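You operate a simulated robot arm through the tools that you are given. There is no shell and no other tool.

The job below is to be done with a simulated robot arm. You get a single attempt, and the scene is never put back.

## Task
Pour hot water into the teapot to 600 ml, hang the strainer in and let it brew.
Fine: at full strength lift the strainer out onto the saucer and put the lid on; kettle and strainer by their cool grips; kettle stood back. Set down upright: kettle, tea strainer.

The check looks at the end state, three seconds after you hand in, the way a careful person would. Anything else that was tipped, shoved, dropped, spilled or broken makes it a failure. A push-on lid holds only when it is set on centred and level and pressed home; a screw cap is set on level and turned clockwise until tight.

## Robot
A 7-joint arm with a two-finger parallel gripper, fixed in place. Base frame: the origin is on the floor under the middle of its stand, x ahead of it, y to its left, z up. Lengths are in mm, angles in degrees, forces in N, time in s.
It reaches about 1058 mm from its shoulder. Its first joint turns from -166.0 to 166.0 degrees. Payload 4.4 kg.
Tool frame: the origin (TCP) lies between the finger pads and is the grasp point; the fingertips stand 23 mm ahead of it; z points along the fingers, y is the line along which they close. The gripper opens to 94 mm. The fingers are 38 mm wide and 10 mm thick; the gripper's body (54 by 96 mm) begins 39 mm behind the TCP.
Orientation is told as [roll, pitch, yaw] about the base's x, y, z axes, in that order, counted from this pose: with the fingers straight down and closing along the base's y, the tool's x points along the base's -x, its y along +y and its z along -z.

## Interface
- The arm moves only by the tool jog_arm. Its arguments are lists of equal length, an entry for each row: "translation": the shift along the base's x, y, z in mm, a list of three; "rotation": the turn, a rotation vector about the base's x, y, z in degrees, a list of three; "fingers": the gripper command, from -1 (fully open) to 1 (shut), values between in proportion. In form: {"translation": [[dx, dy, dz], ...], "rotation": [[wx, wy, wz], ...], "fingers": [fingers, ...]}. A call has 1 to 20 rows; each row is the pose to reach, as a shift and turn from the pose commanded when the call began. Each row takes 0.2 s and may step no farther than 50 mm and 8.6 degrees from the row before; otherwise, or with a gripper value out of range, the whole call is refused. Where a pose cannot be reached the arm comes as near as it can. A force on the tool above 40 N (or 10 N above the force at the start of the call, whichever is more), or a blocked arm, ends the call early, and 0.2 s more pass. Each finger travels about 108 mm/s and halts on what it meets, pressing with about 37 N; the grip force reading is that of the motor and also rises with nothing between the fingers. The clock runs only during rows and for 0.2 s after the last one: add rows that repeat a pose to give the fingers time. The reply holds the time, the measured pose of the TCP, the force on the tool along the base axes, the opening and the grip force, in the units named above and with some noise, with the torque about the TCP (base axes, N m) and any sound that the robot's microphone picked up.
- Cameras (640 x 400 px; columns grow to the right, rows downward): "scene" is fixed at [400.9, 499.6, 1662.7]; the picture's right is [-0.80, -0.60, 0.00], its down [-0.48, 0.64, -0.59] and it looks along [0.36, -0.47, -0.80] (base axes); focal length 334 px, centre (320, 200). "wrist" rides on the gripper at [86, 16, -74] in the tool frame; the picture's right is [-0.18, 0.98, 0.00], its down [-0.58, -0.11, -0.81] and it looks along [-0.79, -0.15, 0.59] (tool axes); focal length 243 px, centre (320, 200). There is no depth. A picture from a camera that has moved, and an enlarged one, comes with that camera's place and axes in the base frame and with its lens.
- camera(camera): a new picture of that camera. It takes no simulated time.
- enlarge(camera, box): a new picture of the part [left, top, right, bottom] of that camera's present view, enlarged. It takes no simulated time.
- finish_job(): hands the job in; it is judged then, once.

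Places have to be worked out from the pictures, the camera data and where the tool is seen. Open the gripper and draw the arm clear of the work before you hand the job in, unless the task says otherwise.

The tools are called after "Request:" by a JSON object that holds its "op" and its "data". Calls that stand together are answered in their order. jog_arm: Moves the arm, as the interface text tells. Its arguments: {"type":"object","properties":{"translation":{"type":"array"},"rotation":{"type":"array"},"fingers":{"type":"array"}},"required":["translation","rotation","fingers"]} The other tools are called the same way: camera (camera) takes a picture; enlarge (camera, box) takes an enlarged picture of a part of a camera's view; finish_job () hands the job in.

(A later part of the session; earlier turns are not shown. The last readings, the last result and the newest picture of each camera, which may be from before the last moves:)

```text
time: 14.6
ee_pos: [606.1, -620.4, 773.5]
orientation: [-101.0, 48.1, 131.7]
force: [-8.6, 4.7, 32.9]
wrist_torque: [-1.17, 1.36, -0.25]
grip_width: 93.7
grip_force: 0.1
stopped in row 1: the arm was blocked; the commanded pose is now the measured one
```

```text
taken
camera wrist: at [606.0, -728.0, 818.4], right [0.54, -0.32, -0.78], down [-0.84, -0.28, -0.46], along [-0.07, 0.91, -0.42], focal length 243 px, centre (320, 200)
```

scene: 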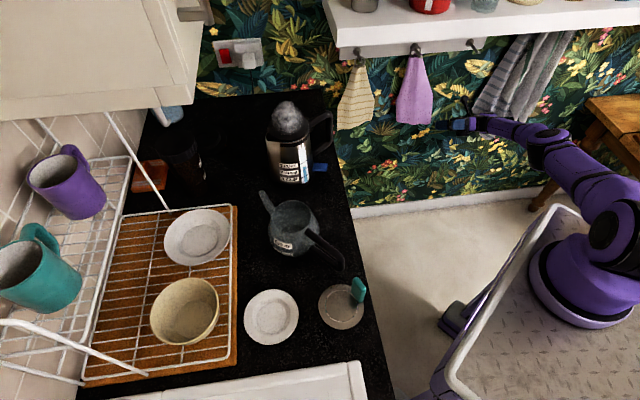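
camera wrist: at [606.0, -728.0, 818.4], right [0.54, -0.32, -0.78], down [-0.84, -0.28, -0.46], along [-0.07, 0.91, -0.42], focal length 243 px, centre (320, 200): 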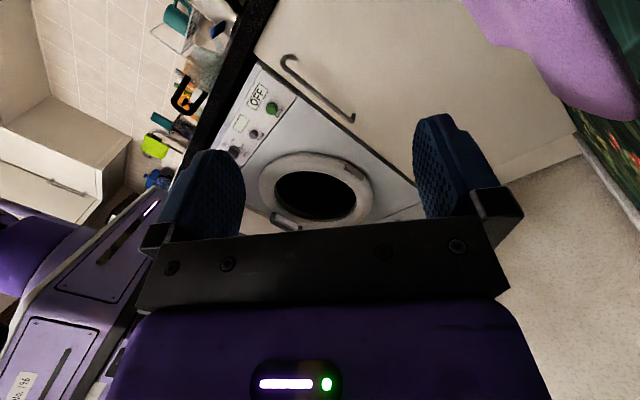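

The stand has slid back from the counter, but the arm now responds upward. I'll gently draw the hand away from the wall and up, then check how it tracks.

Request:
{"op": "jog_arm", "data": {"translation": [[-15, 20, 15], [-30, 40, 30], [-45, 60, 45], [-60, 80, 60], [-60, 80, 60]], "rotation": [[0, 0, 0], [0, 0, 0], [0, 0, 0], [0, 0, 0], [0, 0, 0]], "fingers": [-1, -1, -1, -1, -1]}}

Request:
{"op": "camera", "data": {"camera": "scene"}}

```text
time: 14.8
ee_pos: [647.9, -596.7, 746.9]
orientation: [-88.2, 43.3, 140.5]
force: [-712.1, 250.0, 100.3]
wrist_torque: [-18.8, -40.6, -94.55]
grip_width: 93.8
grip_force: 0.1
stopped in row 1: the force on the tool passed its limit at 61 N (the readings are from after the stop); the commanded pose is now the measured one
```

```text
taken
```

scene: 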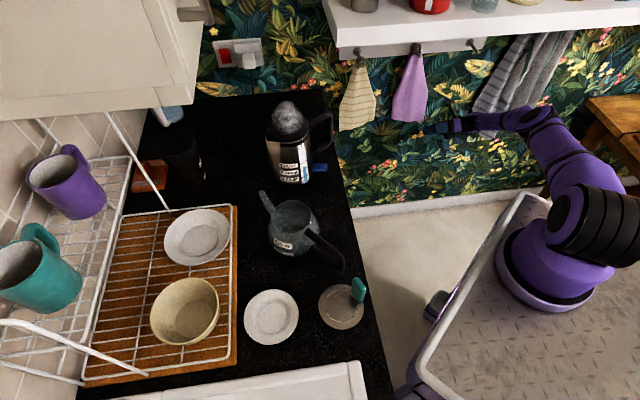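

Readings show a heavy load on the tool, so I'll look at the current wrist view and zoom in on the arm.

Request:
{"op": "camera", "data": {"camera": "wrist"}}

Request:
{"op": "enlarge", "data": {"camera": "scene", "box": [400, 60, 640, 260]}}

```text
taken
camera wrist: at [655.5, -702.2, 794.9], right [0.4, -0.37, -0.84], down [-0.91, -0.29, -0.3], along [-0.14, 0.88, -0.45], focal length 243 px, centre (320, 200)
```

wrist: 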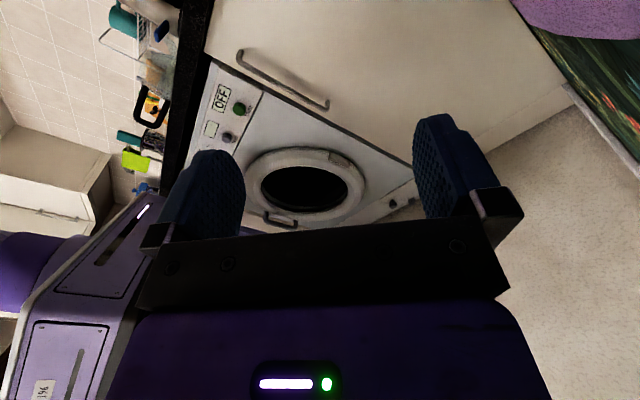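

```text
2.00 times, centred on (520, 160) of scene
camera zoom: at [400.9, 499.6, 1662.7], right [-0.8, -0.6, 0.0], down [-0.48, 0.64, -0.59], along [0.36, -0.47, -0.8], focal length 668 px, centre (-80, 280)
```

zoom: 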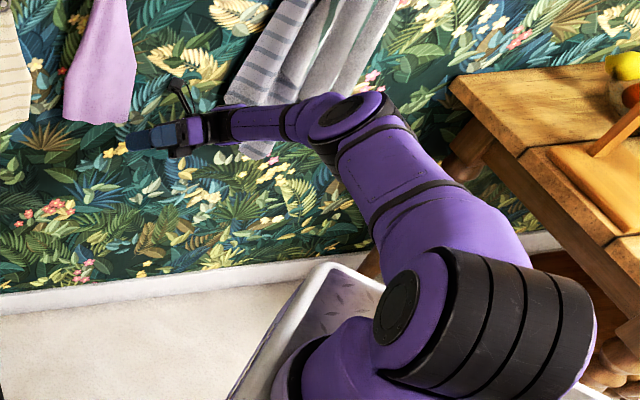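

The stand appears to be oscillating about its original place while the hand rests against the wall. I'll hold still a little more and see whether it settles.

Request:
{"op": "jog_arm", "data": {"translation": [[0, 0, 0], [0, 0, 0], [0, 0, 0]], "rotation": [[0, 0, 0], [0, 0, 0], [0, 0, 0]], "fingers": [-1, -1, -1]}}

Request:
{"op": "camera", "data": {"camera": "scene"}}

```text
time: 15.2
ee_pos: [634.7, -587.6, 726.7]
orientation: [-82.0, 31.9, 153.1]
force: [-575.6, 306.1, -19.4]
wrist_torque: [-14.35, -21.5, -53.86]
grip_width: 93.8
grip_force: 0.1
stopped in row 1: the arm was blocked; the commanded pose is now the measured one
```

```text
taken
```

scene: 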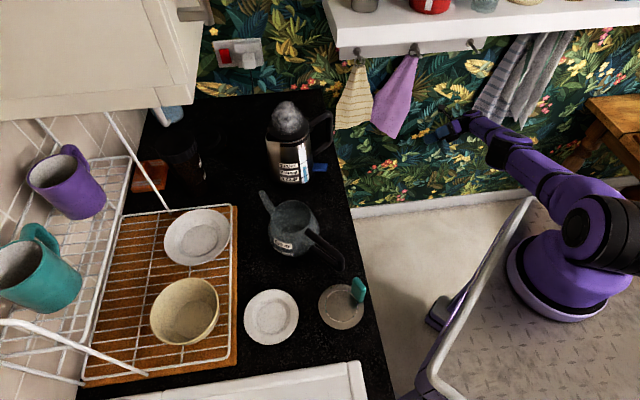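

The hand is pressed against the wall and the wall pushes it toward −x/+y, so I'll retreat along that direction.

Request:
{"op": "jog_arm", "data": {"translation": [[-42, 25, 0], [-84, 50, 0], [-126, 75, 0], [-168, 100, 0], [-210, 125, 0], [-250, 150, 0], [-250, 150, 0], [-250, 150, 0]], "rotation": [[0, 0, 0], [0, 0, 0], [0, 0, 0], [0, 0, 0], [0, 0, 0], [0, 0, 0], [0, 0, 0], [0, 0, 0]], "fingers": [-1, -1, -1, -1, -1, -1, -1, -1]}}

Request:
{"op": "camera", "data": {"camera": "scene"}}

```text
time: 15.7
ee_pos: [634.2, -588.0, 721.1]
orientation: [-91.9, 38.3, 150.8]
force: [-308.7, 210.5, 110.2]
wrist_torque: [-20.96, -19.76, -26.95]
grip_width: 94.1
grip_force: 0.0
stopped in row 2: the arm was blocked; the commanded pose is now the measured one
```

```text
taken
```

scene: 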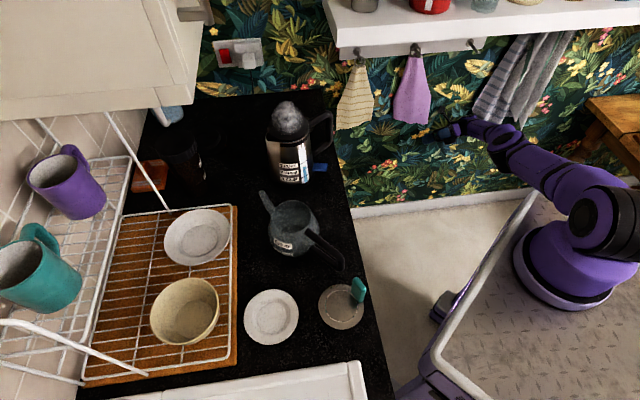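

The hand isn't retreating, so I'll zoom in on the stand and foot to see whether the robot is leaning.

Request:
{"op": "enlarge", "data": {"camera": "scene", "box": [380, 170, 640, 400]}}

Request:
{"op": "camera", "data": {"camera": "wrist"}}

Request:
{"op": "enlarge", "data": {"camera": "scene", "box": [400, 80, 640, 280]}}

```text
1.74 times, centred on (510, 285) of scene
camera zoom: at [400.9, 499.6, 1662.7], right [-0.8, -0.6, 0.0], down [-0.48, 0.64, -0.59], along [0.36, -0.47, -0.8], focal length 581 px, centre (-10, 52)
```

zoom: 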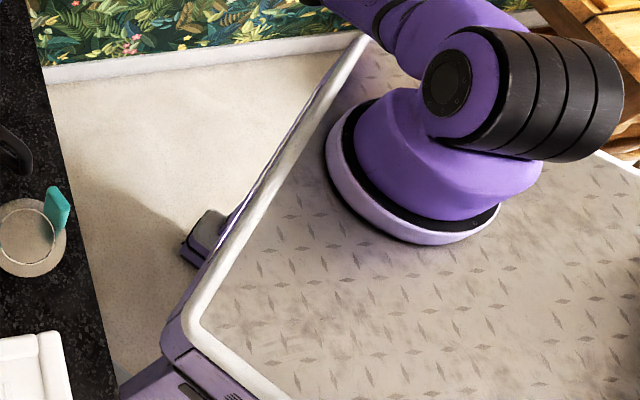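

```text
taken
camera wrist: at [665.7, -692.4, 759.7], right [0.42, -0.2, -0.89], down [-0.84, -0.46, -0.29], along [-0.35, 0.87, -0.36], focal length 243 px, centre (320, 200)
```

wrist: 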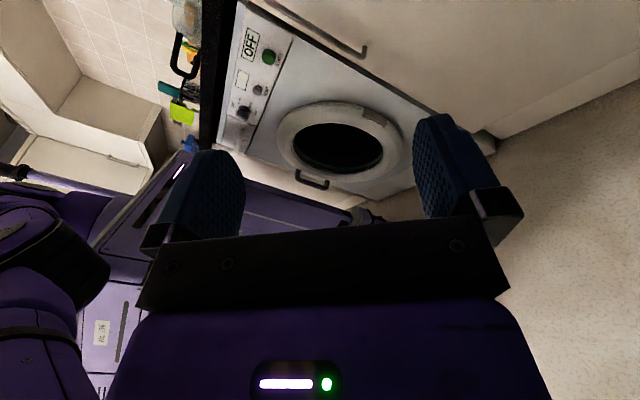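

```text
2.00 times, centred on (520, 180) of scene
camera zoom: at [400.9, 499.6, 1662.7], right [-0.8, -0.6, 0.0], down [-0.48, 0.64, -0.59], along [0.36, -0.47, -0.8], focal length 668 px, centre (-80, 240)
```

zoom: 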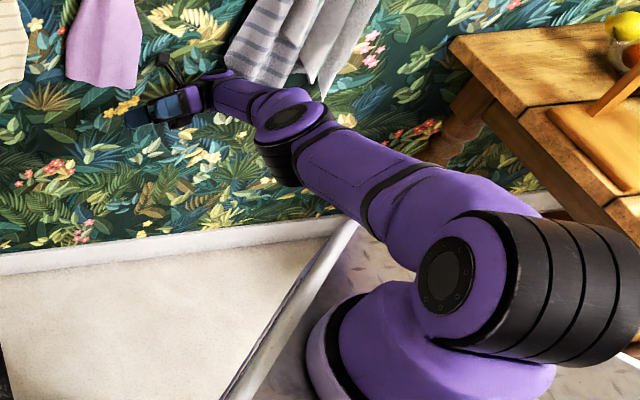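

The stand looks upright, only shifted. I'll keep commanding the retreat, since the controller may still be unwinding.

Request:
{"op": "jog_arm", "data": {"translation": [[-42, 25, 5], [-84, 50, 10], [-126, 75, 15], [-168, 100, 20], [-210, 125, 25], [-250, 150, 30], [-250, 150, 30], [-250, 150, 30]], "rotation": [[0, 0, 0], [0, 0, 0], [0, 0, 0], [0, 0, 0], [0, 0, 0], [0, 0, 0], [0, 0, 0], [0, 0, 0]], "fingers": [-1, -1, -1, -1, -1, -1, -1, -1]}}

Request:
{"op": "camera", "data": {"camera": "scene"}}

```text
time: 16.0
ee_pos: [781.0, -424.3, 703.7]
orientation: [-89.8, 34.1, 168.3]
force: [-48.5, -57.0, -3.0]
wrist_torque: [0.24, 0.7, -2.52]
grip_width: 94.1
grip_force: 0.1
stopped in row 1: the arm was blocked; the commanded pose is now the measured one
```

```text
taken
```

scene: 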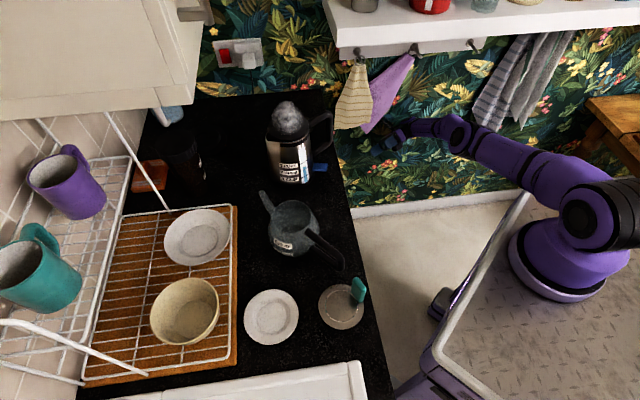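

The hand slid along the wall toward the counter. I'll check with a single hold row whether it stays put now, since the load is lower.

Request:
{"op": "jog_arm", "data": {"translation": [[0, 0, 0]], "rotation": [[0, 0, 0]], "fingers": [-1]}}

Request:
{"op": "camera", "data": {"camera": "scene"}}

Request:
{"op": "camera", "data": {"camera": "wrist"}}

```text
time: 16.2
ee_pos: [868.1, -321.6, 699.6]
orientation: [-93.7, 32.0, 171.5]
force: [-7.3, 23.3, -13.9]
wrist_torque: [0.88, -0.1, -0.58]
grip_width: 94.0
grip_force: 0.1
stopped in row 1: the force on the tool passed its limit at 630 N (the readings are from after the stop); the commanded pose is now the measured one
```

```text
taken
```

scene: 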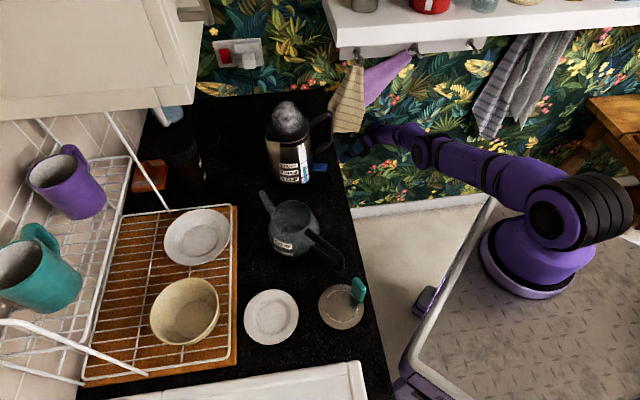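

```text
taken
camera wrist: at [938.8, -407.8, 726.3], right [0.37, 0.01, -0.93], down [-0.64, -0.73, -0.26], along [-0.68, 0.69, -0.26], focal length 243 px, centre (320, 200)
```

wrist: 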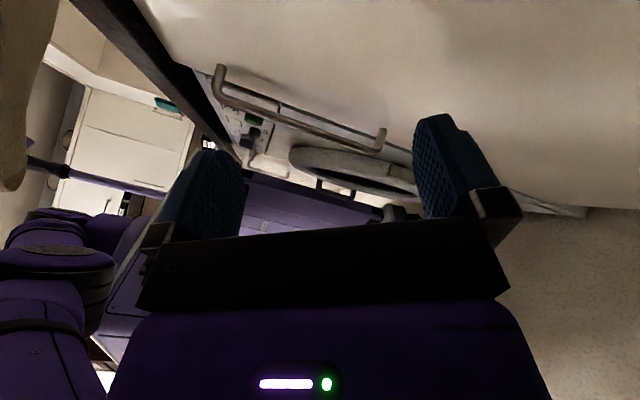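

The stand is back at its place and the load is small; the hand now sits in the corner below counter level. I'll back straight out along −x.

Request:
{"op": "jog_arm", "data": {"translation": [[-30, 0, 0], [-60, 0, 0], [-90, 0, 0], [-120, 0, 0], [-150, 0, 0], [-180, 0, 0], [-210, 0, 0], [-240, 0, 0], [-240, 0, 0]], "rotation": [[0, 0, 0], [0, 0, 0], [0, 0, 0], [0, 0, 0], [0, 0, 0], [0, 0, 0], [0, 0, 0], [0, 0, 0], [0, 0, 0]], "fingers": [-1, -1, -1, -1, -1, -1, -1, -1, -1]}}

Request:
{"op": "camera", "data": {"camera": "scene"}}

Request:
{"op": "camera", "data": {"camera": "wrist"}}

```text
time: 18.2
ee_pos: [576.6, -392.2, 704.5]
orientation: [-93.4, 32.2, 167.4]
force: [0.7, -0.2, -0.4]
wrist_torque: [-0.04, 0.02, -0.03]
grip_width: 94.1
grip_force: 0.0
```

```text
taken
```

scene: 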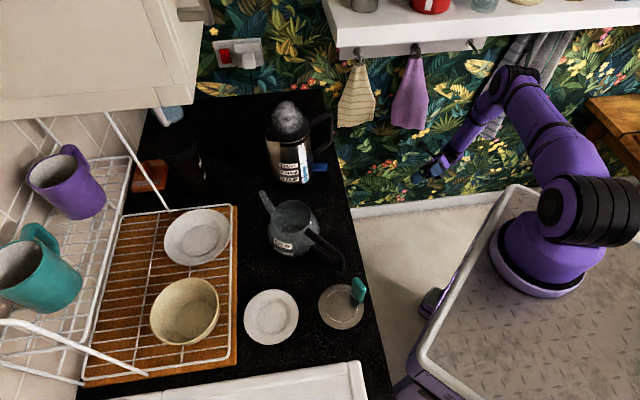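

```text
taken
camera wrist: at [641.6, -483.5, 733.0], right [0.37, -0.02, -0.93], down [-0.69, -0.68, -0.26], along [-0.62, 0.74, -0.27], focal length 243 px, centre (320, 200)
```

wrist: 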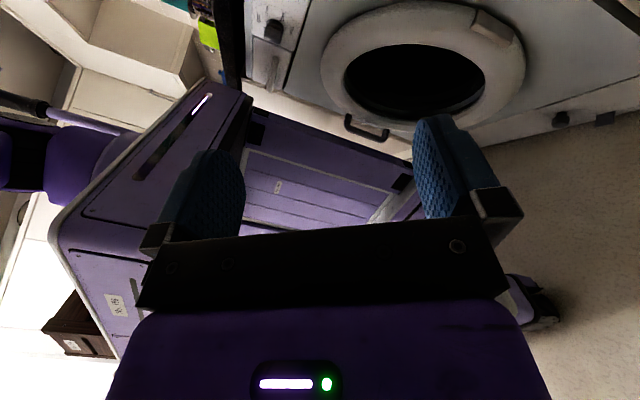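

The move completed cleanly with no load. The measured pose is about (−50, −70) off the commanded one because the stand has shifted and yawed about −4°, so from here I'll work closed-loop on the measured pose. Next I'll raise the hand gently, keeping away from the shelf.

Request:
{"op": "jog_arm", "data": {"translation": [[-10, 15, 20], [-20, 30, 40], [-30, 45, 60], [-40, 60, 80], [-40, 60, 80]], "rotation": [[0, 0, 0], [0, 0, 0], [0, 0, 0], [0, 0, 0], [0, 0, 0]], "fingers": [-1, -1, -1, -1, -1]}}

Request:
{"op": "camera", "data": {"camera": "scene"}}

Request:
{"op": "enlarge", "data": {"camera": "scene", "box": [320, 0, 640, 130]}}

```text
time: 19.4
ee_pos: [537.8, -329.8, 784.2]
orientation: [-93.3, 32.2, 167.4]
force: [-0.6, -0.1, -0.5]
wrist_torque: [-0.01, -0.02, 0.0]
grip_width: 94.1
grip_force: 0.1
```

```text
taken
```

scene: 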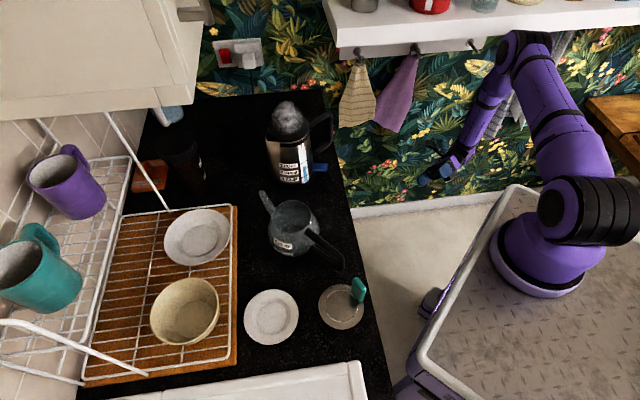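

```text
2.00 times, centred on (480, 65) of scene
camera zoom: at [400.9, 499.6, 1662.7], right [-0.8, -0.6, 0.0], down [-0.48, 0.64, -0.59], along [0.36, -0.47, -0.8], focal length 668 px, centre (0, 470)
```

zoom: 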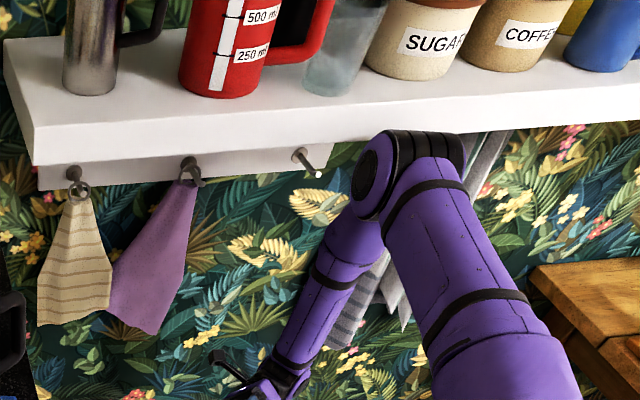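

Tracking is normal again, and the shelf items and towels look intact. I'll continue up and away from the wall in modest steps.

Request:
{"op": "jog_arm", "data": {"translation": [[0, 20, 30], [0, 40, 60], [0, 60, 90], [0, 80, 120], [0, 100, 150], [0, 120, 180], [0, 140, 210], [0, 150, 240], [0, 160, 270], [0, 170, 300], [0, 170, 300]], "rotation": [[0, 0, 0], [0, 0, 0], [0, 0, 0], [0, 0, 0], [0, 0, 0], [0, 0, 0], [0, 0, 0], [0, 0, 0], [0, 0, 0], [0, 0, 0], [0, 0, 0]], "fingers": [-1, -1, -1, -1, -1, -1, -1, -1, -1, -1, -1]}}

Request:
{"op": "camera", "data": {"camera": "scene"}}

Request:
{"op": "camera", "data": {"camera": "wrist"}}

```text
time: 21.9
ee_pos: [539.6, -162.1, 1084.7]
orientation: [-93.4, 32.2, 167.5]
force: [0.3, 0.3, 0.1]
wrist_torque: [-0.03, 0.02, 0.04]
grip_width: 93.8
grip_force: 0.1
```

```text
taken
```

scene: 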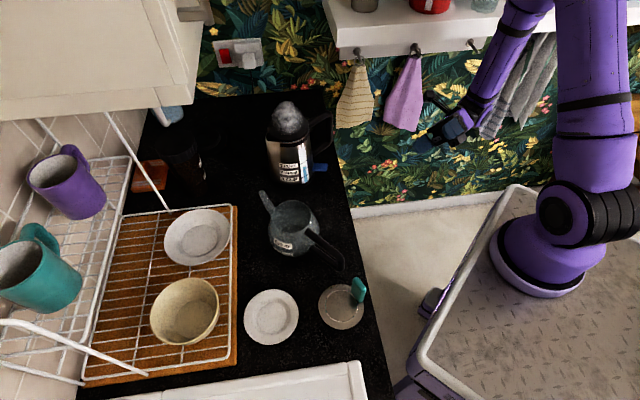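

```text
taken
camera wrist: at [604.8, -252.9, 1113.1], right [0.37, -0.02, -0.93], down [-0.69, -0.68, -0.26], along [-0.62, 0.74, -0.27], focal length 243 px, centre (320, 200)
```

wrist: 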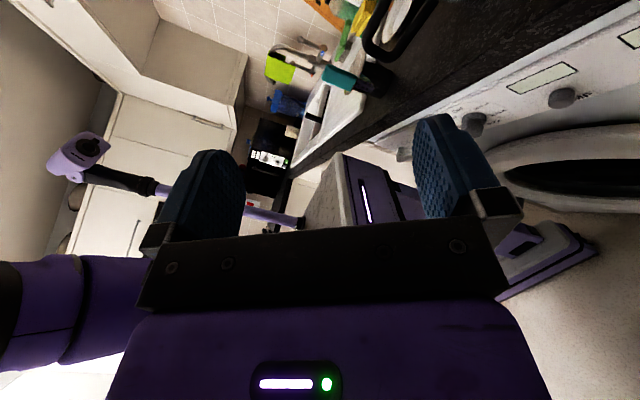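

The arm is free and tracking. I'll use a 45° approach for the kettle to keep the forearm away from the shelf, so I'm rotating to that orientation here in free space while rising.

Request:
{"op": "jog_arm", "data": {"translation": [[6, 10, 18], [12, 20, 36], [18, 30, 54], [24, 40, 72], [30, 50, 90], [36, 60, 108], [42, 70, 126], [48, 80, 144], [54, 90, 162], [60, 100, 165], [60, 100, 165]], "rotation": [[-5.5, -4.4, 1.8], [-11, -8.9, 3.6], [-16.5, -13.3, 5.5], [-22, -17.7, 7.3], [-27.4, -22.1, 9.1], [-32.9, -26.6, 10.9], [-38.4, -31, 12.7], [-43.9, -35.4, 14.6], [-49.4, -39.9, 16.4], [-54.9, -44.3, 18.2], [-54.9, -44.3, 18.2]], "fingers": [-1, -1, -1, -1, -1, -1, -1, -1, -1, -1, -1]}}

Request:
{"op": "camera", "data": {"camera": "scene"}}

Request:
{"op": "camera", "data": {"camera": "wrist"}}

```text
time: 24.2
ee_pos: [600.9, -63.9, 1249.3]
orientation: [-0.2, 44.0, -105.2]
force: [0.2, 0.3, 0.3]
wrist_torque: [0.01, -0.02, 0.0]
grip_width: 93.9
grip_force: 0.1
```

```text
taken
```

scene: 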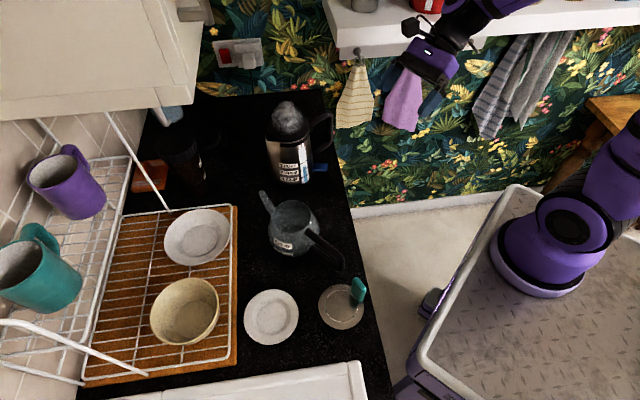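

```text
taken
camera wrist: at [618.9, -58.3, 1362.0], right [0.91, -0.38, -0.13], down [-0.36, -0.92, 0.18], along [-0.19, -0.11, -0.98], focal length 243 px, centre (320, 200)
```

wrist: 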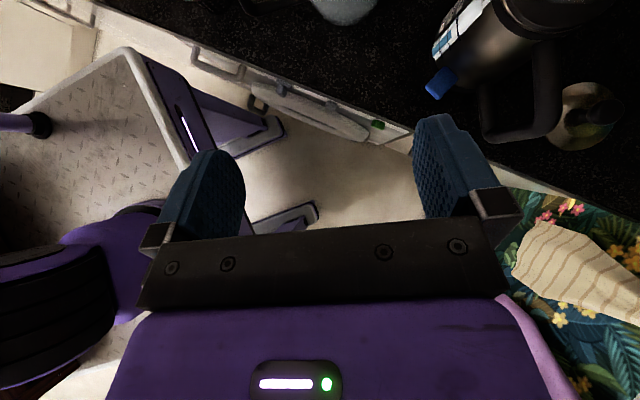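

Orientation is now tilt 44° and yaw −105°, as wanted, and the kettle handle shows in the wrist view from above. I'll zoom in to refine its position.

Request:
{"op": "enlarge", "data": {"camera": "wrist", "box": [420, 0, 640, 160]}}

Request:
{"op": "enlarge", "data": {"camera": "scene", "box": [250, 80, 350, 200]}}

```text
2.50 times, centred on (530, 80) of wrist
camera zoom: at [618.9, -58.3, 1362.0], right [0.91, -0.38, -0.13], down [-0.36, -0.92, 0.18], along [-0.19, -0.11, -0.98], focal length 606 px, centre (-205, 500)
```

zoom: 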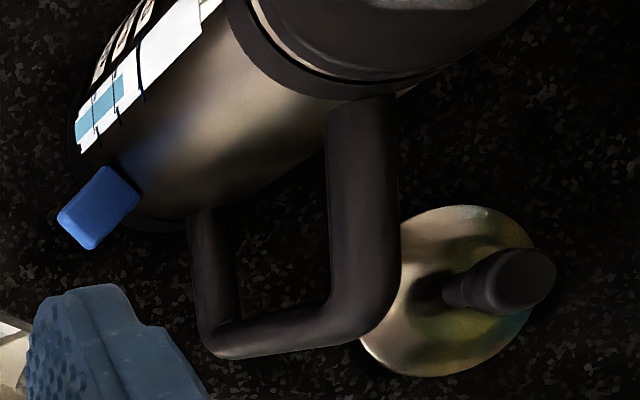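

```text
3.33 times, centred on (300, 140) of scene
camera zoom: at [400.9, 499.6, 1662.7], right [-0.8, -0.6, 0.0], down [-0.48, 0.64, -0.59], along [0.36, -0.47, -0.8], focal length 1114 px, centre (387, 400)
```

zoom: 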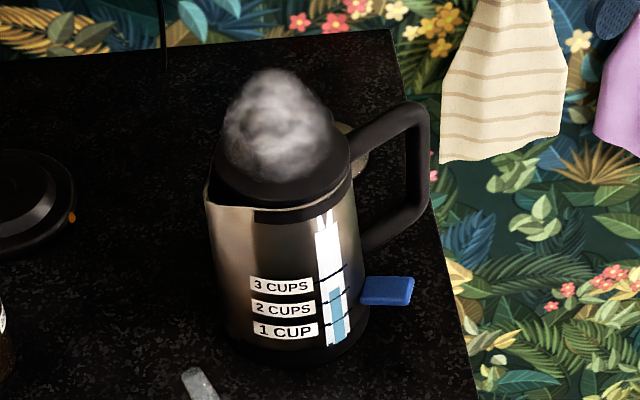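

The handle's top bar runs from about (848, −30) to (827, −114), z ≈ 1055, direction −104°. I'll move above the grasp point with tilt 45° and then descend vertically.

Request:
{"op": "jog_arm", "data": {"translation": [[35, 0, 0], [75, 0, 0], [115, -2, -10], [155, -4, -25], [195, -6, -40], [234, -7, -60], [234, -7, -60]], "rotation": [[0, 0, 0.2], [0, 0, 0.4], [0, 0, 0.6], [0, 0, 0.8], [0, 0, 1.0], [0, 0, 1.2], [0, 0, 1.2]], "fingers": [-1, -1, -1, -1, -1, -1, -1]}}

Request:
{"op": "camera", "data": {"camera": "wrist"}}

Request:
{"op": "camera", "data": {"camera": "scene"}}

```text
time: 25.9
ee_pos: [836.8, -72.2, 1188.5]
orientation: [-0.3, 44.2, -104.1]
force: [-0.4, 0.0, 0.9]
wrist_torque: [-0.02, -0.02, 0.0]
grip_width: 94.4
grip_force: 0.1
```

```text
taken
camera wrist: at [853.1, -67.4, 1301.8], right [0.92, -0.36, -0.13], down [-0.34, -0.92, 0.17], along [-0.18, -0.12, -0.98], focal length 243 px, centre (320, 200)
```

wrist: 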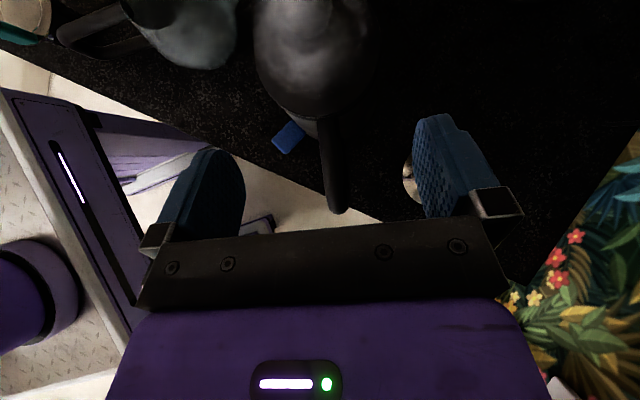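

```text
taken
```

scene: 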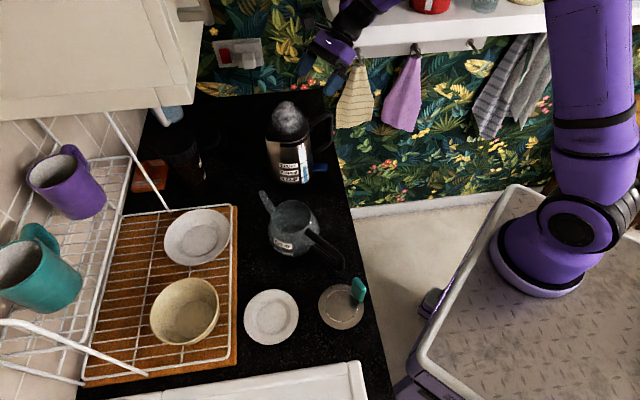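

The handle lies between the open fingers. I'll zoom in to check lateral alignment before descending.

Request:
{"op": "enlarge", "data": {"camera": "wrist", "box": [240, 60, 420, 230]}}

Request:
{"op": "enlarge", "data": {"camera": "scene", "box": [240, 20, 420, 200]}}

```text
2.35 times, centred on (330, 145) of wrist
camera zoom: at [853.1, -67.4, 1301.8], right [0.92, -0.36, -0.13], down [-0.34, -0.92, 0.17], along [-0.18, -0.12, -0.98], focal length 571 px, centre (296, 329)
```

zoom: 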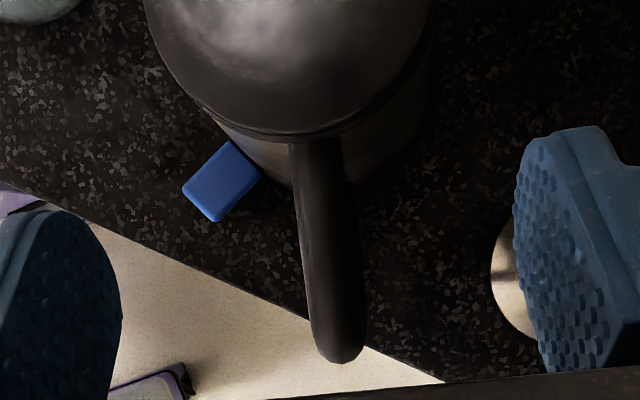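

```text
2.22 times, centred on (330, 110) of scene
camera zoom: at [400.9, 499.6, 1662.7], right [-0.8, -0.6, 0.0], down [-0.48, 0.64, -0.59], along [0.36, -0.47, -0.8], focal length 743 px, centre (298, 400)
```

zoom: 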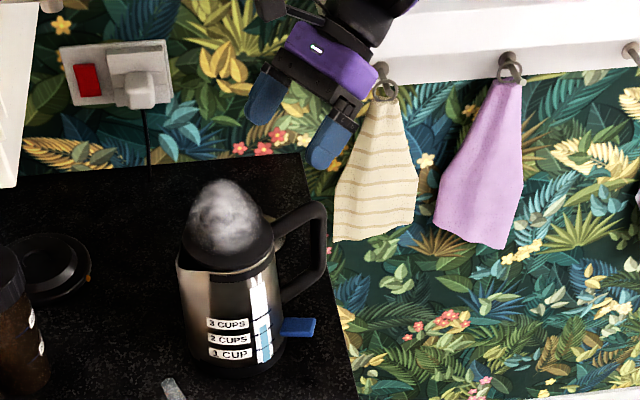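

Alignment is within a few mm; the bar is at x≈833 for y≈−71. I'll shift −3.5 mm in x and descend partway to recheck.

Request:
{"op": "jog_arm", "data": {"translation": [[-1, 0, -20], [-2, 0, -40], [-3, 1, -60], [-3.5, 1, -80], [-3.5, 1, -88], [-3.5, 1, -88]], "rotation": [[0, 0, 0], [0, 0, 0], [0, 0, 0], [0, 0, 0], [0, 0, 0], [0, 0, 0]], "fingers": [-1, -1, -1, -1, -1, -1]}}

Request:
{"op": "camera", "data": {"camera": "wrist"}}

Request:
{"op": "enlarge", "data": {"camera": "scene", "box": [250, 40, 370, 190]}}

```text
time: 27.2
ee_pos: [826.2, -62.0, 1109.7]
orientation: [0.6, 44.1, -102.9]
force: [0.0, -0.6, -0.1]
wrist_torque: [0.02, -0.01, 0.02]
grip_width: 94.1
grip_force: 0.0
```

```text
taken
camera wrist: at [842.2, -56.0, 1223.3], right [0.93, -0.36, -0.12], down [-0.33, -0.93, 0.17], along [-0.17, -0.12, -0.98], focal length 243 px, centre (320, 200)
```

wrist: 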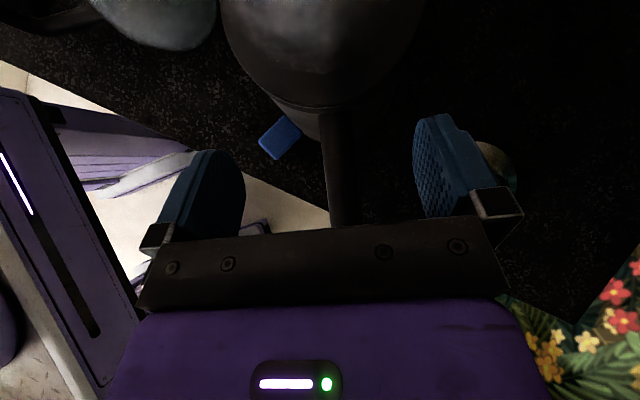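

```text
2.67 times, centred on (310, 115) of scene
camera zoom: at [400.9, 499.6, 1662.7], right [-0.8, -0.6, 0.0], down [-0.48, 0.64, -0.59], along [0.36, -0.47, -0.8], focal length 891 px, centre (347, 427)
```

zoom: 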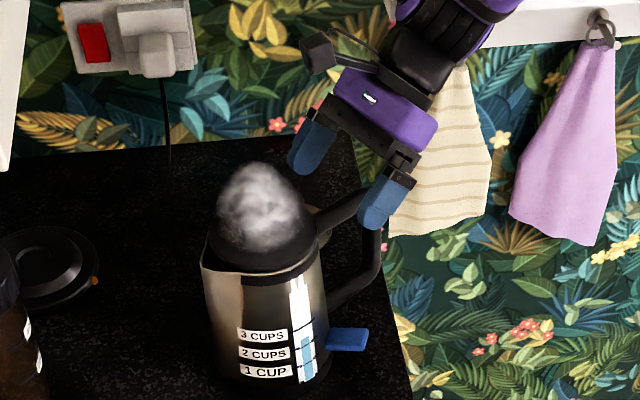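

Measured pose is off from the command by about (−7, +9, +9) with a yaw change, which suggests the arm links touched something upstream. I'll check the scene before doing anything else.

Request:
{"op": "camera", "data": {"camera": "scene"}}

Request:
{"op": "enlarge", "data": {"camera": "scene", "box": [300, 0, 460, 100]}}

Request:
{"op": "enlarge", "data": {"camera": "scene", "box": [380, 170, 640, 400]}}

```text
taken
```

scene: 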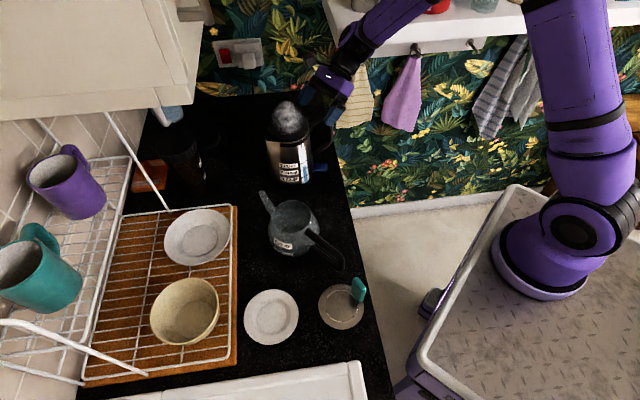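

```text
4.00 times, centred on (380, 50) of scene
camera zoom: at [400.9, 499.6, 1662.7], right [-0.8, -0.6, 0.0], down [-0.48, 0.64, -0.59], along [0.36, -0.47, -0.8], focal length 1337 px, centre (80, 800)
```

zoom: 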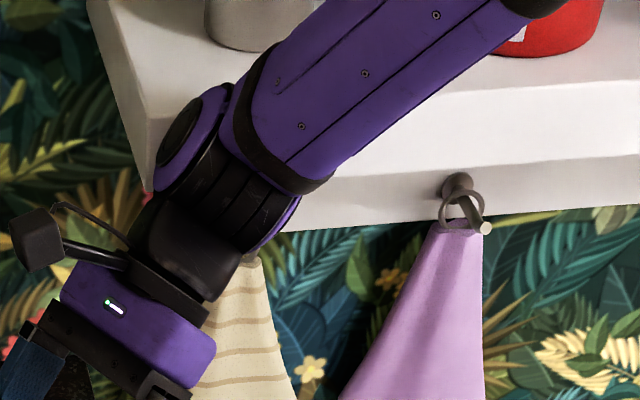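

```text
1.74 times, centred on (510, 285) of scene
camera zoom: at [400.9, 499.6, 1662.7], right [-0.8, -0.6, 0.0], down [-0.48, 0.64, -0.59], along [0.36, -0.47, -0.8], focal length 581 px, centre (-10, 52)
```

zoom: 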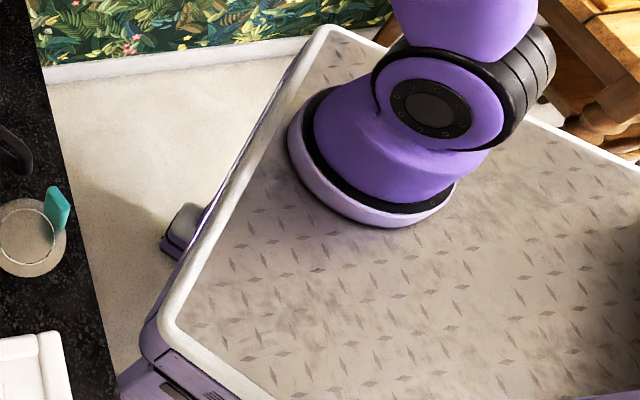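

Trolley looks unmoved and the forearm isn't near the shelf, so this may be an IK or joint-limit effect. I'll go back up 60 mm and see whether the error vanishes.

Request:
{"op": "jog_arm", "data": {"translation": [[0, 0, 20], [0, 0, 40], [0, 0, 60], [0, 0, 60]], "rotation": [[0, 0, 0], [0, 0, 0], [0, 0, 0], [0, 0, 0]], "fingers": [-1, -1, -1, -1]}}

```text
time: 28.2
ee_pos: [831.4, -75.2, 1162.5]
orientation: [0.1, 44.0, -104.2]
force: [-0.3, -0.4, 1.1]
wrist_torque: [-0.05, 0.01, 0.03]
grip_width: 93.9
grip_force: 0.1
```

Going up restores tracking, so the previous orientation was near a joint limit low down. I'll flip the hand 180° about its approach axis (yaw +76°) in free space, which is nearer the arm's neutral pose.

Request:
{"op": "jog_arm", "data": {"translation": [[-10, 0, 10], [-20, 0, 20], [-30, 2, 30], [-40, 4, 40], [-50, 6, 50], [-60, 8, 60], [-70, 10, 70], [-80, 10, 70], [-90, 10, 70], [-100, 10, 70], [-110, 10, 70]], "rotation": [[-1.4, -5.5, 5.9], [-2.8, -11.1, 11.7], [-4.2, -16.6, 17.6], [-5.6, -22.1, 23.5], [-7.0, -27.7, 29.3], [-8.3, -33.2, 35.2], [-9.7, -38.7, 41.1], [-11.1, -44.3, 46.9], [-12.5, -49.8, 52.8], [-13.9, -55.3, 58.7], [-15.3, -60.9, 64.5]], "fingers": [-1, -1, -1, -1, -1, -1, -1, -1, -1, -1, -1]}}

Request:
{"op": "camera", "data": {"camera": "scene"}}

```text
time: 30.6
ee_pos: [721.4, -59.9, 1231.2]
orientation: [43.6, -0.5, -14.4]
force: [0.3, -0.7, 0.1]
wrist_torque: [-0.01, 0.04, 0.01]
grip_width: 94.1
grip_force: 0.0
```

```text
taken
```

scene: 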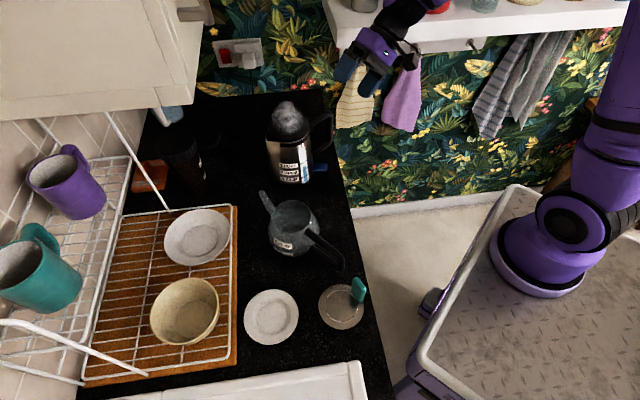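

Halfway rotated, with clean tracking. I'll continue the remaining 90°.

Request:
{"op": "jog_arm", "data": {"translation": [[0, 0, 0], [0, 0, 0], [0, 0, 0], [0, 0, 0], [0, 0, 0], [0, 0, 0], [0, 0, 0], [0, 0, 0], [0, 0, 0], [0, 0, 0], [0, 0, 0], [0, 0, 0]], "rotation": [[-1.4, -5.5, 5.9], [-2.8, -11.1, 11.7], [-4.2, -16.6, 17.6], [-5.6, -22.1, 23.5], [-7.0, -27.7, 29.3], [-8.3, -33.2, 35.2], [-9.7, -38.7, 41.1], [-11.1, -44.3, 46.9], [-12.5, -49.8, 52.8], [-13.9, -55.3, 58.7], [-15.3, -60.9, 64.5], [-15.3, -60.9, 64.5]], "fingers": [-1, -1, -1, -1, -1, -1, -1, -1, -1, -1, -1, -1]}}

Request:
{"op": "camera", "data": {"camera": "scene"}}

Request:
{"op": "camera", "data": {"camera": "wrist"}}

```text
time: 33.2
ee_pos: [722.5, -60.0, 1231.5]
orientation: [-1.3, -44.4, 76.0]
force: [0.1, -0.4, 0.5]
wrist_torque: [0.02, -0.02, 0.0]
grip_width: 93.9
grip_force: 0.0
```

```text
taken
```

scene: 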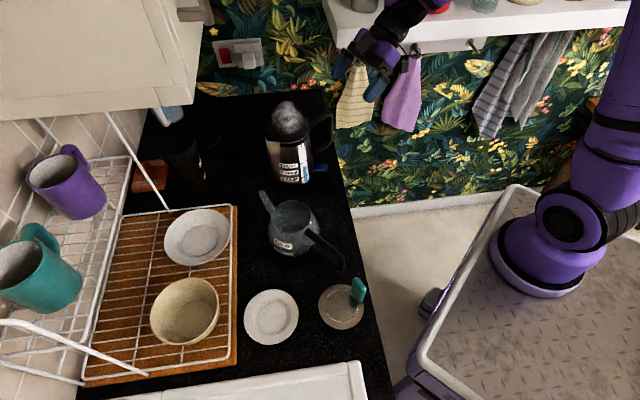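

```text
taken
camera wrist: at [676.1, -166.9, 1223.1], right [-0.92, 0.38, 0.11], down [0.05, -0.17, 0.98], along [0.39, 0.91, 0.13], focal length 243 px, centre (320, 200)
```

wrist: 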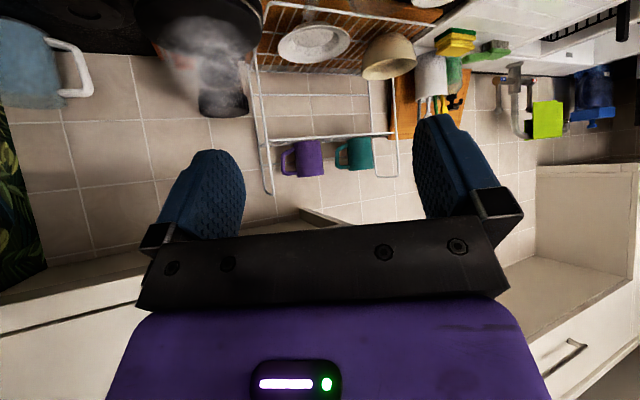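

Now at yaw +76°, tilt −44°. I'll move back above the handle and descend to about z=1130, checking tracking.

Request:
{"op": "jog_arm", "data": {"translation": [[30, -3, -10], [60, -6, -20], [90, -10, -30], [110.5, -12, -41], [110.5, -12, -60], [110.5, -12, -80], [110.5, -12, -100], [110.5, -12, -100]], "rotation": [[0, 0, 0], [0, 0, 0], [0, 0, 0], [0, 0, 0], [0, 0, 0], [0, 0, 0], [0, 0, 0], [0, 0, 0]], "fingers": [-1, -1, -1, -1, -1, -1, -1, -1]}}

Request:
{"op": "camera", "data": {"camera": "wrist"}}

Request:
{"op": "enlarge", "data": {"camera": "scene", "box": [240, 20, 420, 200]}}

```text
time: 35.0
ee_pos: [828.1, -65.7, 1138.2]
orientation: [-2.1, -44.3, 76.9]
force: [-0.1, -0.2, -0.5]
wrist_torque: [-0.01, -0.03, -0.02]
grip_width: 94.0
grip_force: 0.1
```

```text
taken
camera wrist: at [783.2, -173.4, 1129.4], right [-0.92, 0.38, 0.1], down [0.04, -0.16, 0.99], along [0.39, 0.91, 0.13], focal length 243 px, centre (320, 200)
```

wrist: 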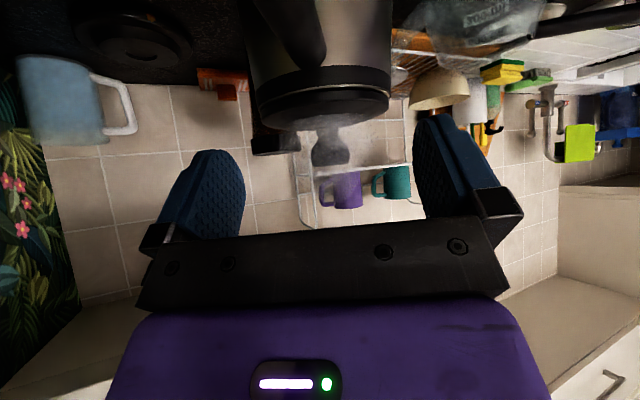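

```text
2.22 times, centred on (330, 110) of scene
camera zoom: at [400.9, 499.6, 1662.7], right [-0.8, -0.6, 0.0], down [-0.48, 0.64, -0.59], along [0.36, -0.47, -0.8], focal length 743 px, centre (298, 400)
```

zoom: 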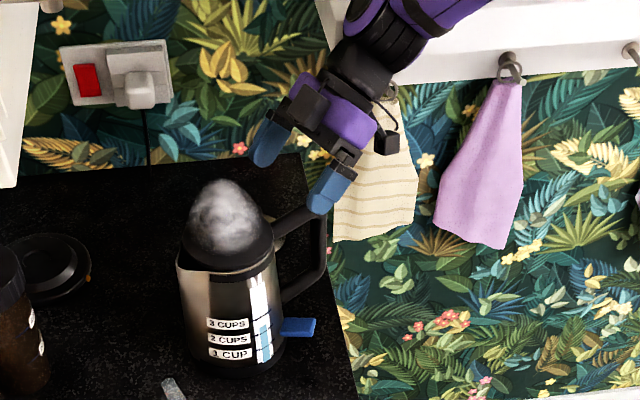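

The same deviation appears in this orientation, so it isn't the flange joint. I'll compare the stand's position with the first picture by enlarging the same box.

Request:
{"op": "enlarge", "data": {"camera": "scene", "box": [380, 250, 460, 400]}}

Request:
{"op": "camera", "data": {"camera": "scene"}}

```text
2.67 times, centred on (420, 325) of scene
camera zoom: at [400.9, 499.6, 1662.7], right [-0.8, -0.6, 0.0], down [-0.48, 0.64, -0.59], along [0.36, -0.47, -0.8], focal length 891 px, centre (53, -133)
```

zoom: 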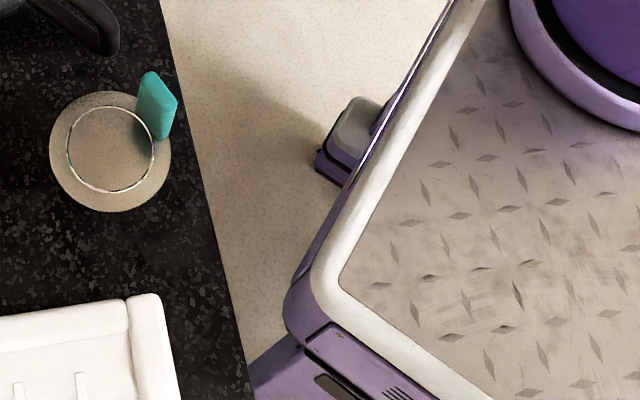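

```text
taken
```

scene: 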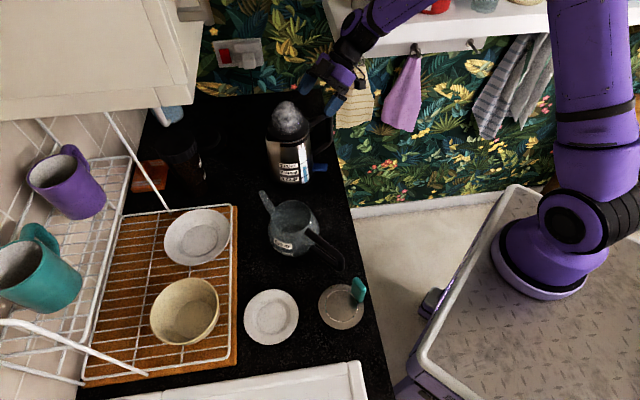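

The stand is only about 20 mm off its original spot. I'll bring the fingers straight down here to see whether the tracking error depends on the tilt.

Request:
{"op": "jog_arm", "data": {"translation": [[0, 0, 10], [0, 0, 20], [0, 0, 20], [0, 0, 20], [0, 0, 20], [0, 0, 20], [0, 0, 20]], "rotation": [[-7.2, 1.8, 0], [-14.4, 3.6, 0], [-21.5, 5.4, 0], [-28.7, 7.2, 0], [-35.9, 9.0, 0], [-43.1, 10.8, 0], [-43.1, 10.8, 0]], "fingers": [-1, -1, -1, -1, -1, -1, -1]}}

Request:
{"op": "camera", "data": {"camera": "wrist"}}

Request:
{"op": "camera", "data": {"camera": "scene"}}

```text
time: 36.6
ee_pos: [832.8, -73.0, 1150.5]
orientation: [-0.8, 0.2, 75.7]
force: [0.3, 0.3, 0.5]
wrist_torque: [0.01, -0.01, 0.0]
grip_width: 93.9
grip_force: 0.1
```

```text
taken
camera wrist: at [793.0, -153.4, 1224.9], right [-0.91, 0.42, -0.01], down [0.24, 0.54, 0.81], along [0.35, 0.73, -0.59], focal length 243 px, centre (320, 200)
```

wrist: 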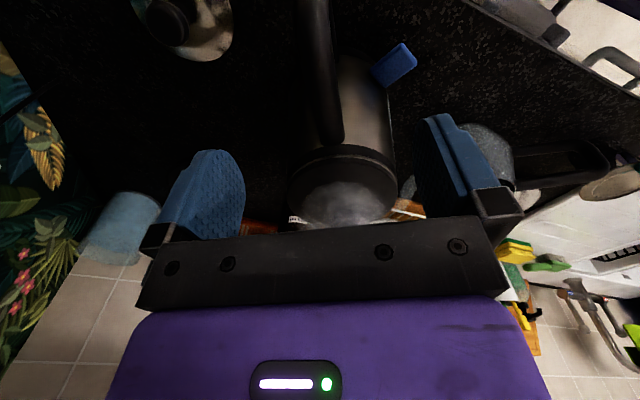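

```text
taken
```

scene: 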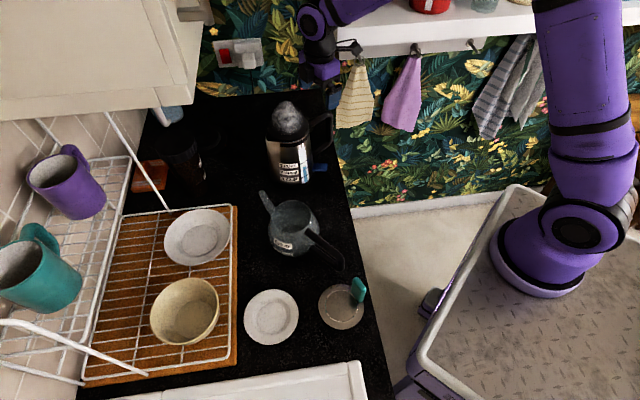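

With the fingers straight down, tracking is exact again, so I'll grasp the handle's top bar from above. I'll zoom in to check alignment.

Request:
{"op": "enlarge", "data": {"camera": "wrist", "box": [230, 0, 420, 160]}}

Request:
{"op": "enlarge", "data": {"camera": "scene", "box": [250, 30, 370, 190]}}

```text
2.50 times, centred on (325, 80) of wrist
camera zoom: at [793.0, -153.4, 1224.9], right [-0.91, 0.42, -0.01], down [0.24, 0.54, 0.81], along [0.35, 0.73, -0.59], focal length 606 px, centre (308, 500)
```

zoom: 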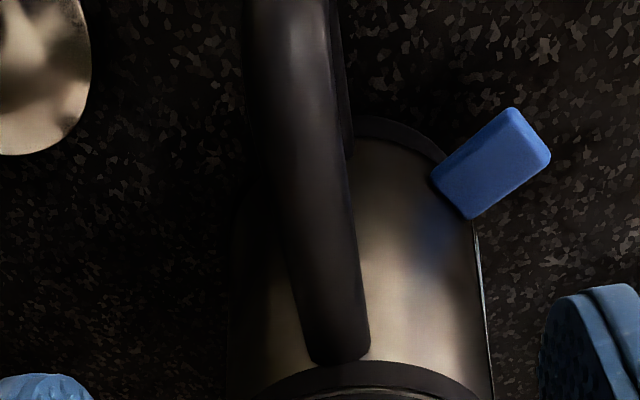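

```text
2.50 times, centred on (310, 110) of scene
camera zoom: at [400.9, 499.6, 1662.7], right [-0.8, -0.6, 0.0], down [-0.48, 0.64, -0.59], along [0.36, -0.47, -0.8], focal length 836 px, centre (345, 425)
```

zoom: 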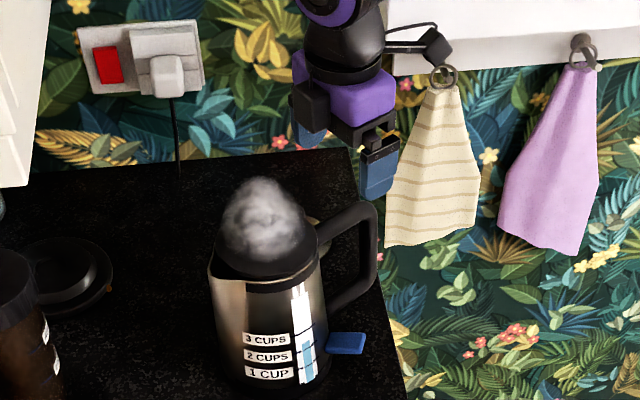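

The bar centre at y≈−71 is near x≈831. I'll descend to z≈1060 with that correction and check.

Request:
{"op": "jog_arm", "data": {"translation": [[-2.5, 2, -15], [-2.5, 2, -30], [-2.5, 2, -45], [-2.5, 2, -60], [-2.5, 2, -75], [-2.5, 2, -90], [-2.5, 2, -90]], "rotation": [[0, 0, 0], [0, 0, 0], [0, 0, 0], [0, 0, 0], [0, 0, 0], [0, 0, 0], [0, 0, 0]], "fingers": [-1, -1, -1, -1, -1, -1, -1]}}

Request:
{"op": "camera", "data": {"camera": "wrist"}}

Request:
{"op": "enlarge", "data": {"camera": "scene", "box": [250, 60, 370, 190]}}

```text
time: 38.2
ee_pos: [830.3, -70.4, 1060.5]
orientation: [-0.8, 0.1, 75.7]
force: [0.1, -0.6, 0.5]
wrist_torque: [-0.01, -0.02, -0.01]
grip_width: 94.4
grip_force: 0.1
```

```text
taken
camera wrist: at [790.7, -151.5, 1134.7], right [-0.91, 0.42, -0.01], down [0.24, 0.54, 0.81], along [0.35, 0.73, -0.59], focal length 243 px, centre (320, 200)
```

wrist: 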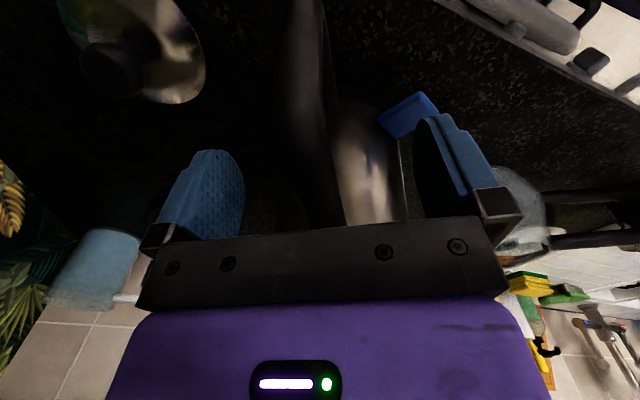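

```text
3.08 times, centred on (310, 125) of scene
camera zoom: at [400.9, 499.6, 1662.7], right [-0.8, -0.6, 0.0], down [-0.48, 0.64, -0.59], along [0.36, -0.47, -0.8], focal length 1028 px, centre (351, 431)
```

zoom: 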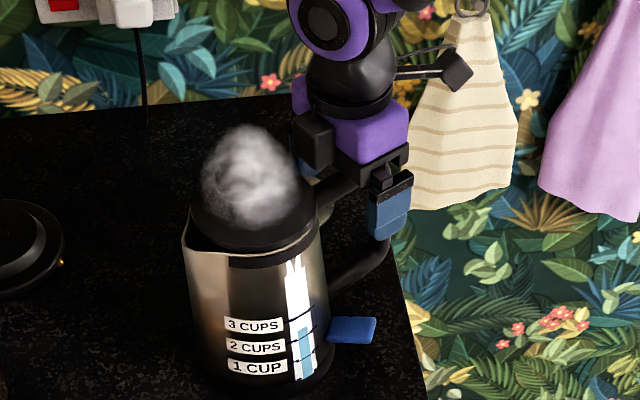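

The bar sits centred between the fingers and tracking is exact. I'll descend to z≈1033 so the bar sits near the palm, then close the fingers.

Request:
{"op": "jog_arm", "data": {"translation": [[0, 0, -7], [0, 0, -14], [0, 0, -21], [0, 0, -27], [0, 0, -27]], "rotation": [[0, 0, 0], [0, 0, 0], [0, 0, 0], [0, 0, 0], [0, 0, 0]], "fingers": [-1, -1, -1, -1, -1]}}

Request:
{"op": "jog_arm", "data": {"translation": [[0, 0, 0], [0, 0, 0], [0, 0, 0], [0, 0, 0]], "rotation": [[0, 0, 0], [0, 0, 0], [0, 0, 0], [0, 0, 0]], "fingers": [-0.4, 0.0, 0.2, 0.3]}}

Request:
{"op": "camera", "data": {"camera": "wrist"}}

```text
time: 39.5
ee_pos: [829.6, -71.9, 1034.6]
orientation: [-0.8, 0.0, 75.8]
force: [-0.8, -0.2, 7.4]
wrist_torque: [-0.18, 0.02, 0.0]
grip_width: 93.9
grip_force: 0.1
```

```text
time: 40.5
ee_pos: [828.9, -70.7, 1033.2]
orientation: [-0.8, 0.0, 75.8]
force: [0.8, -2.1, 11.0]
wrist_torque: [-0.19, 0.07, -0.02]
grip_width: 32.9
grip_force: 0.0
```

```text
taken
camera wrist: at [790.4, -151.8, 1108.1], right [-0.91, 0.42, -0.01], down [0.24, 0.54, 0.81], along [0.35, 0.73, -0.59], focal length 243 px, centre (320, 200)
```

wrist: 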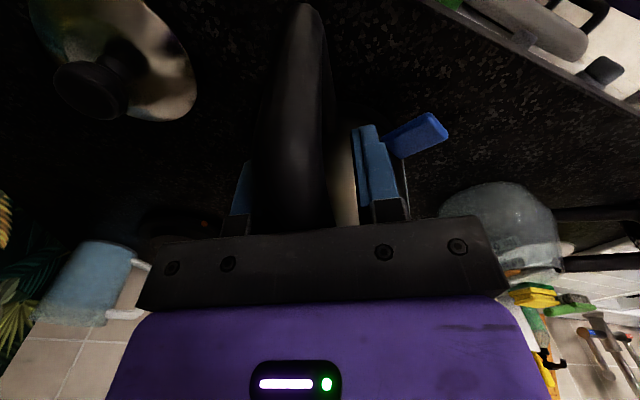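

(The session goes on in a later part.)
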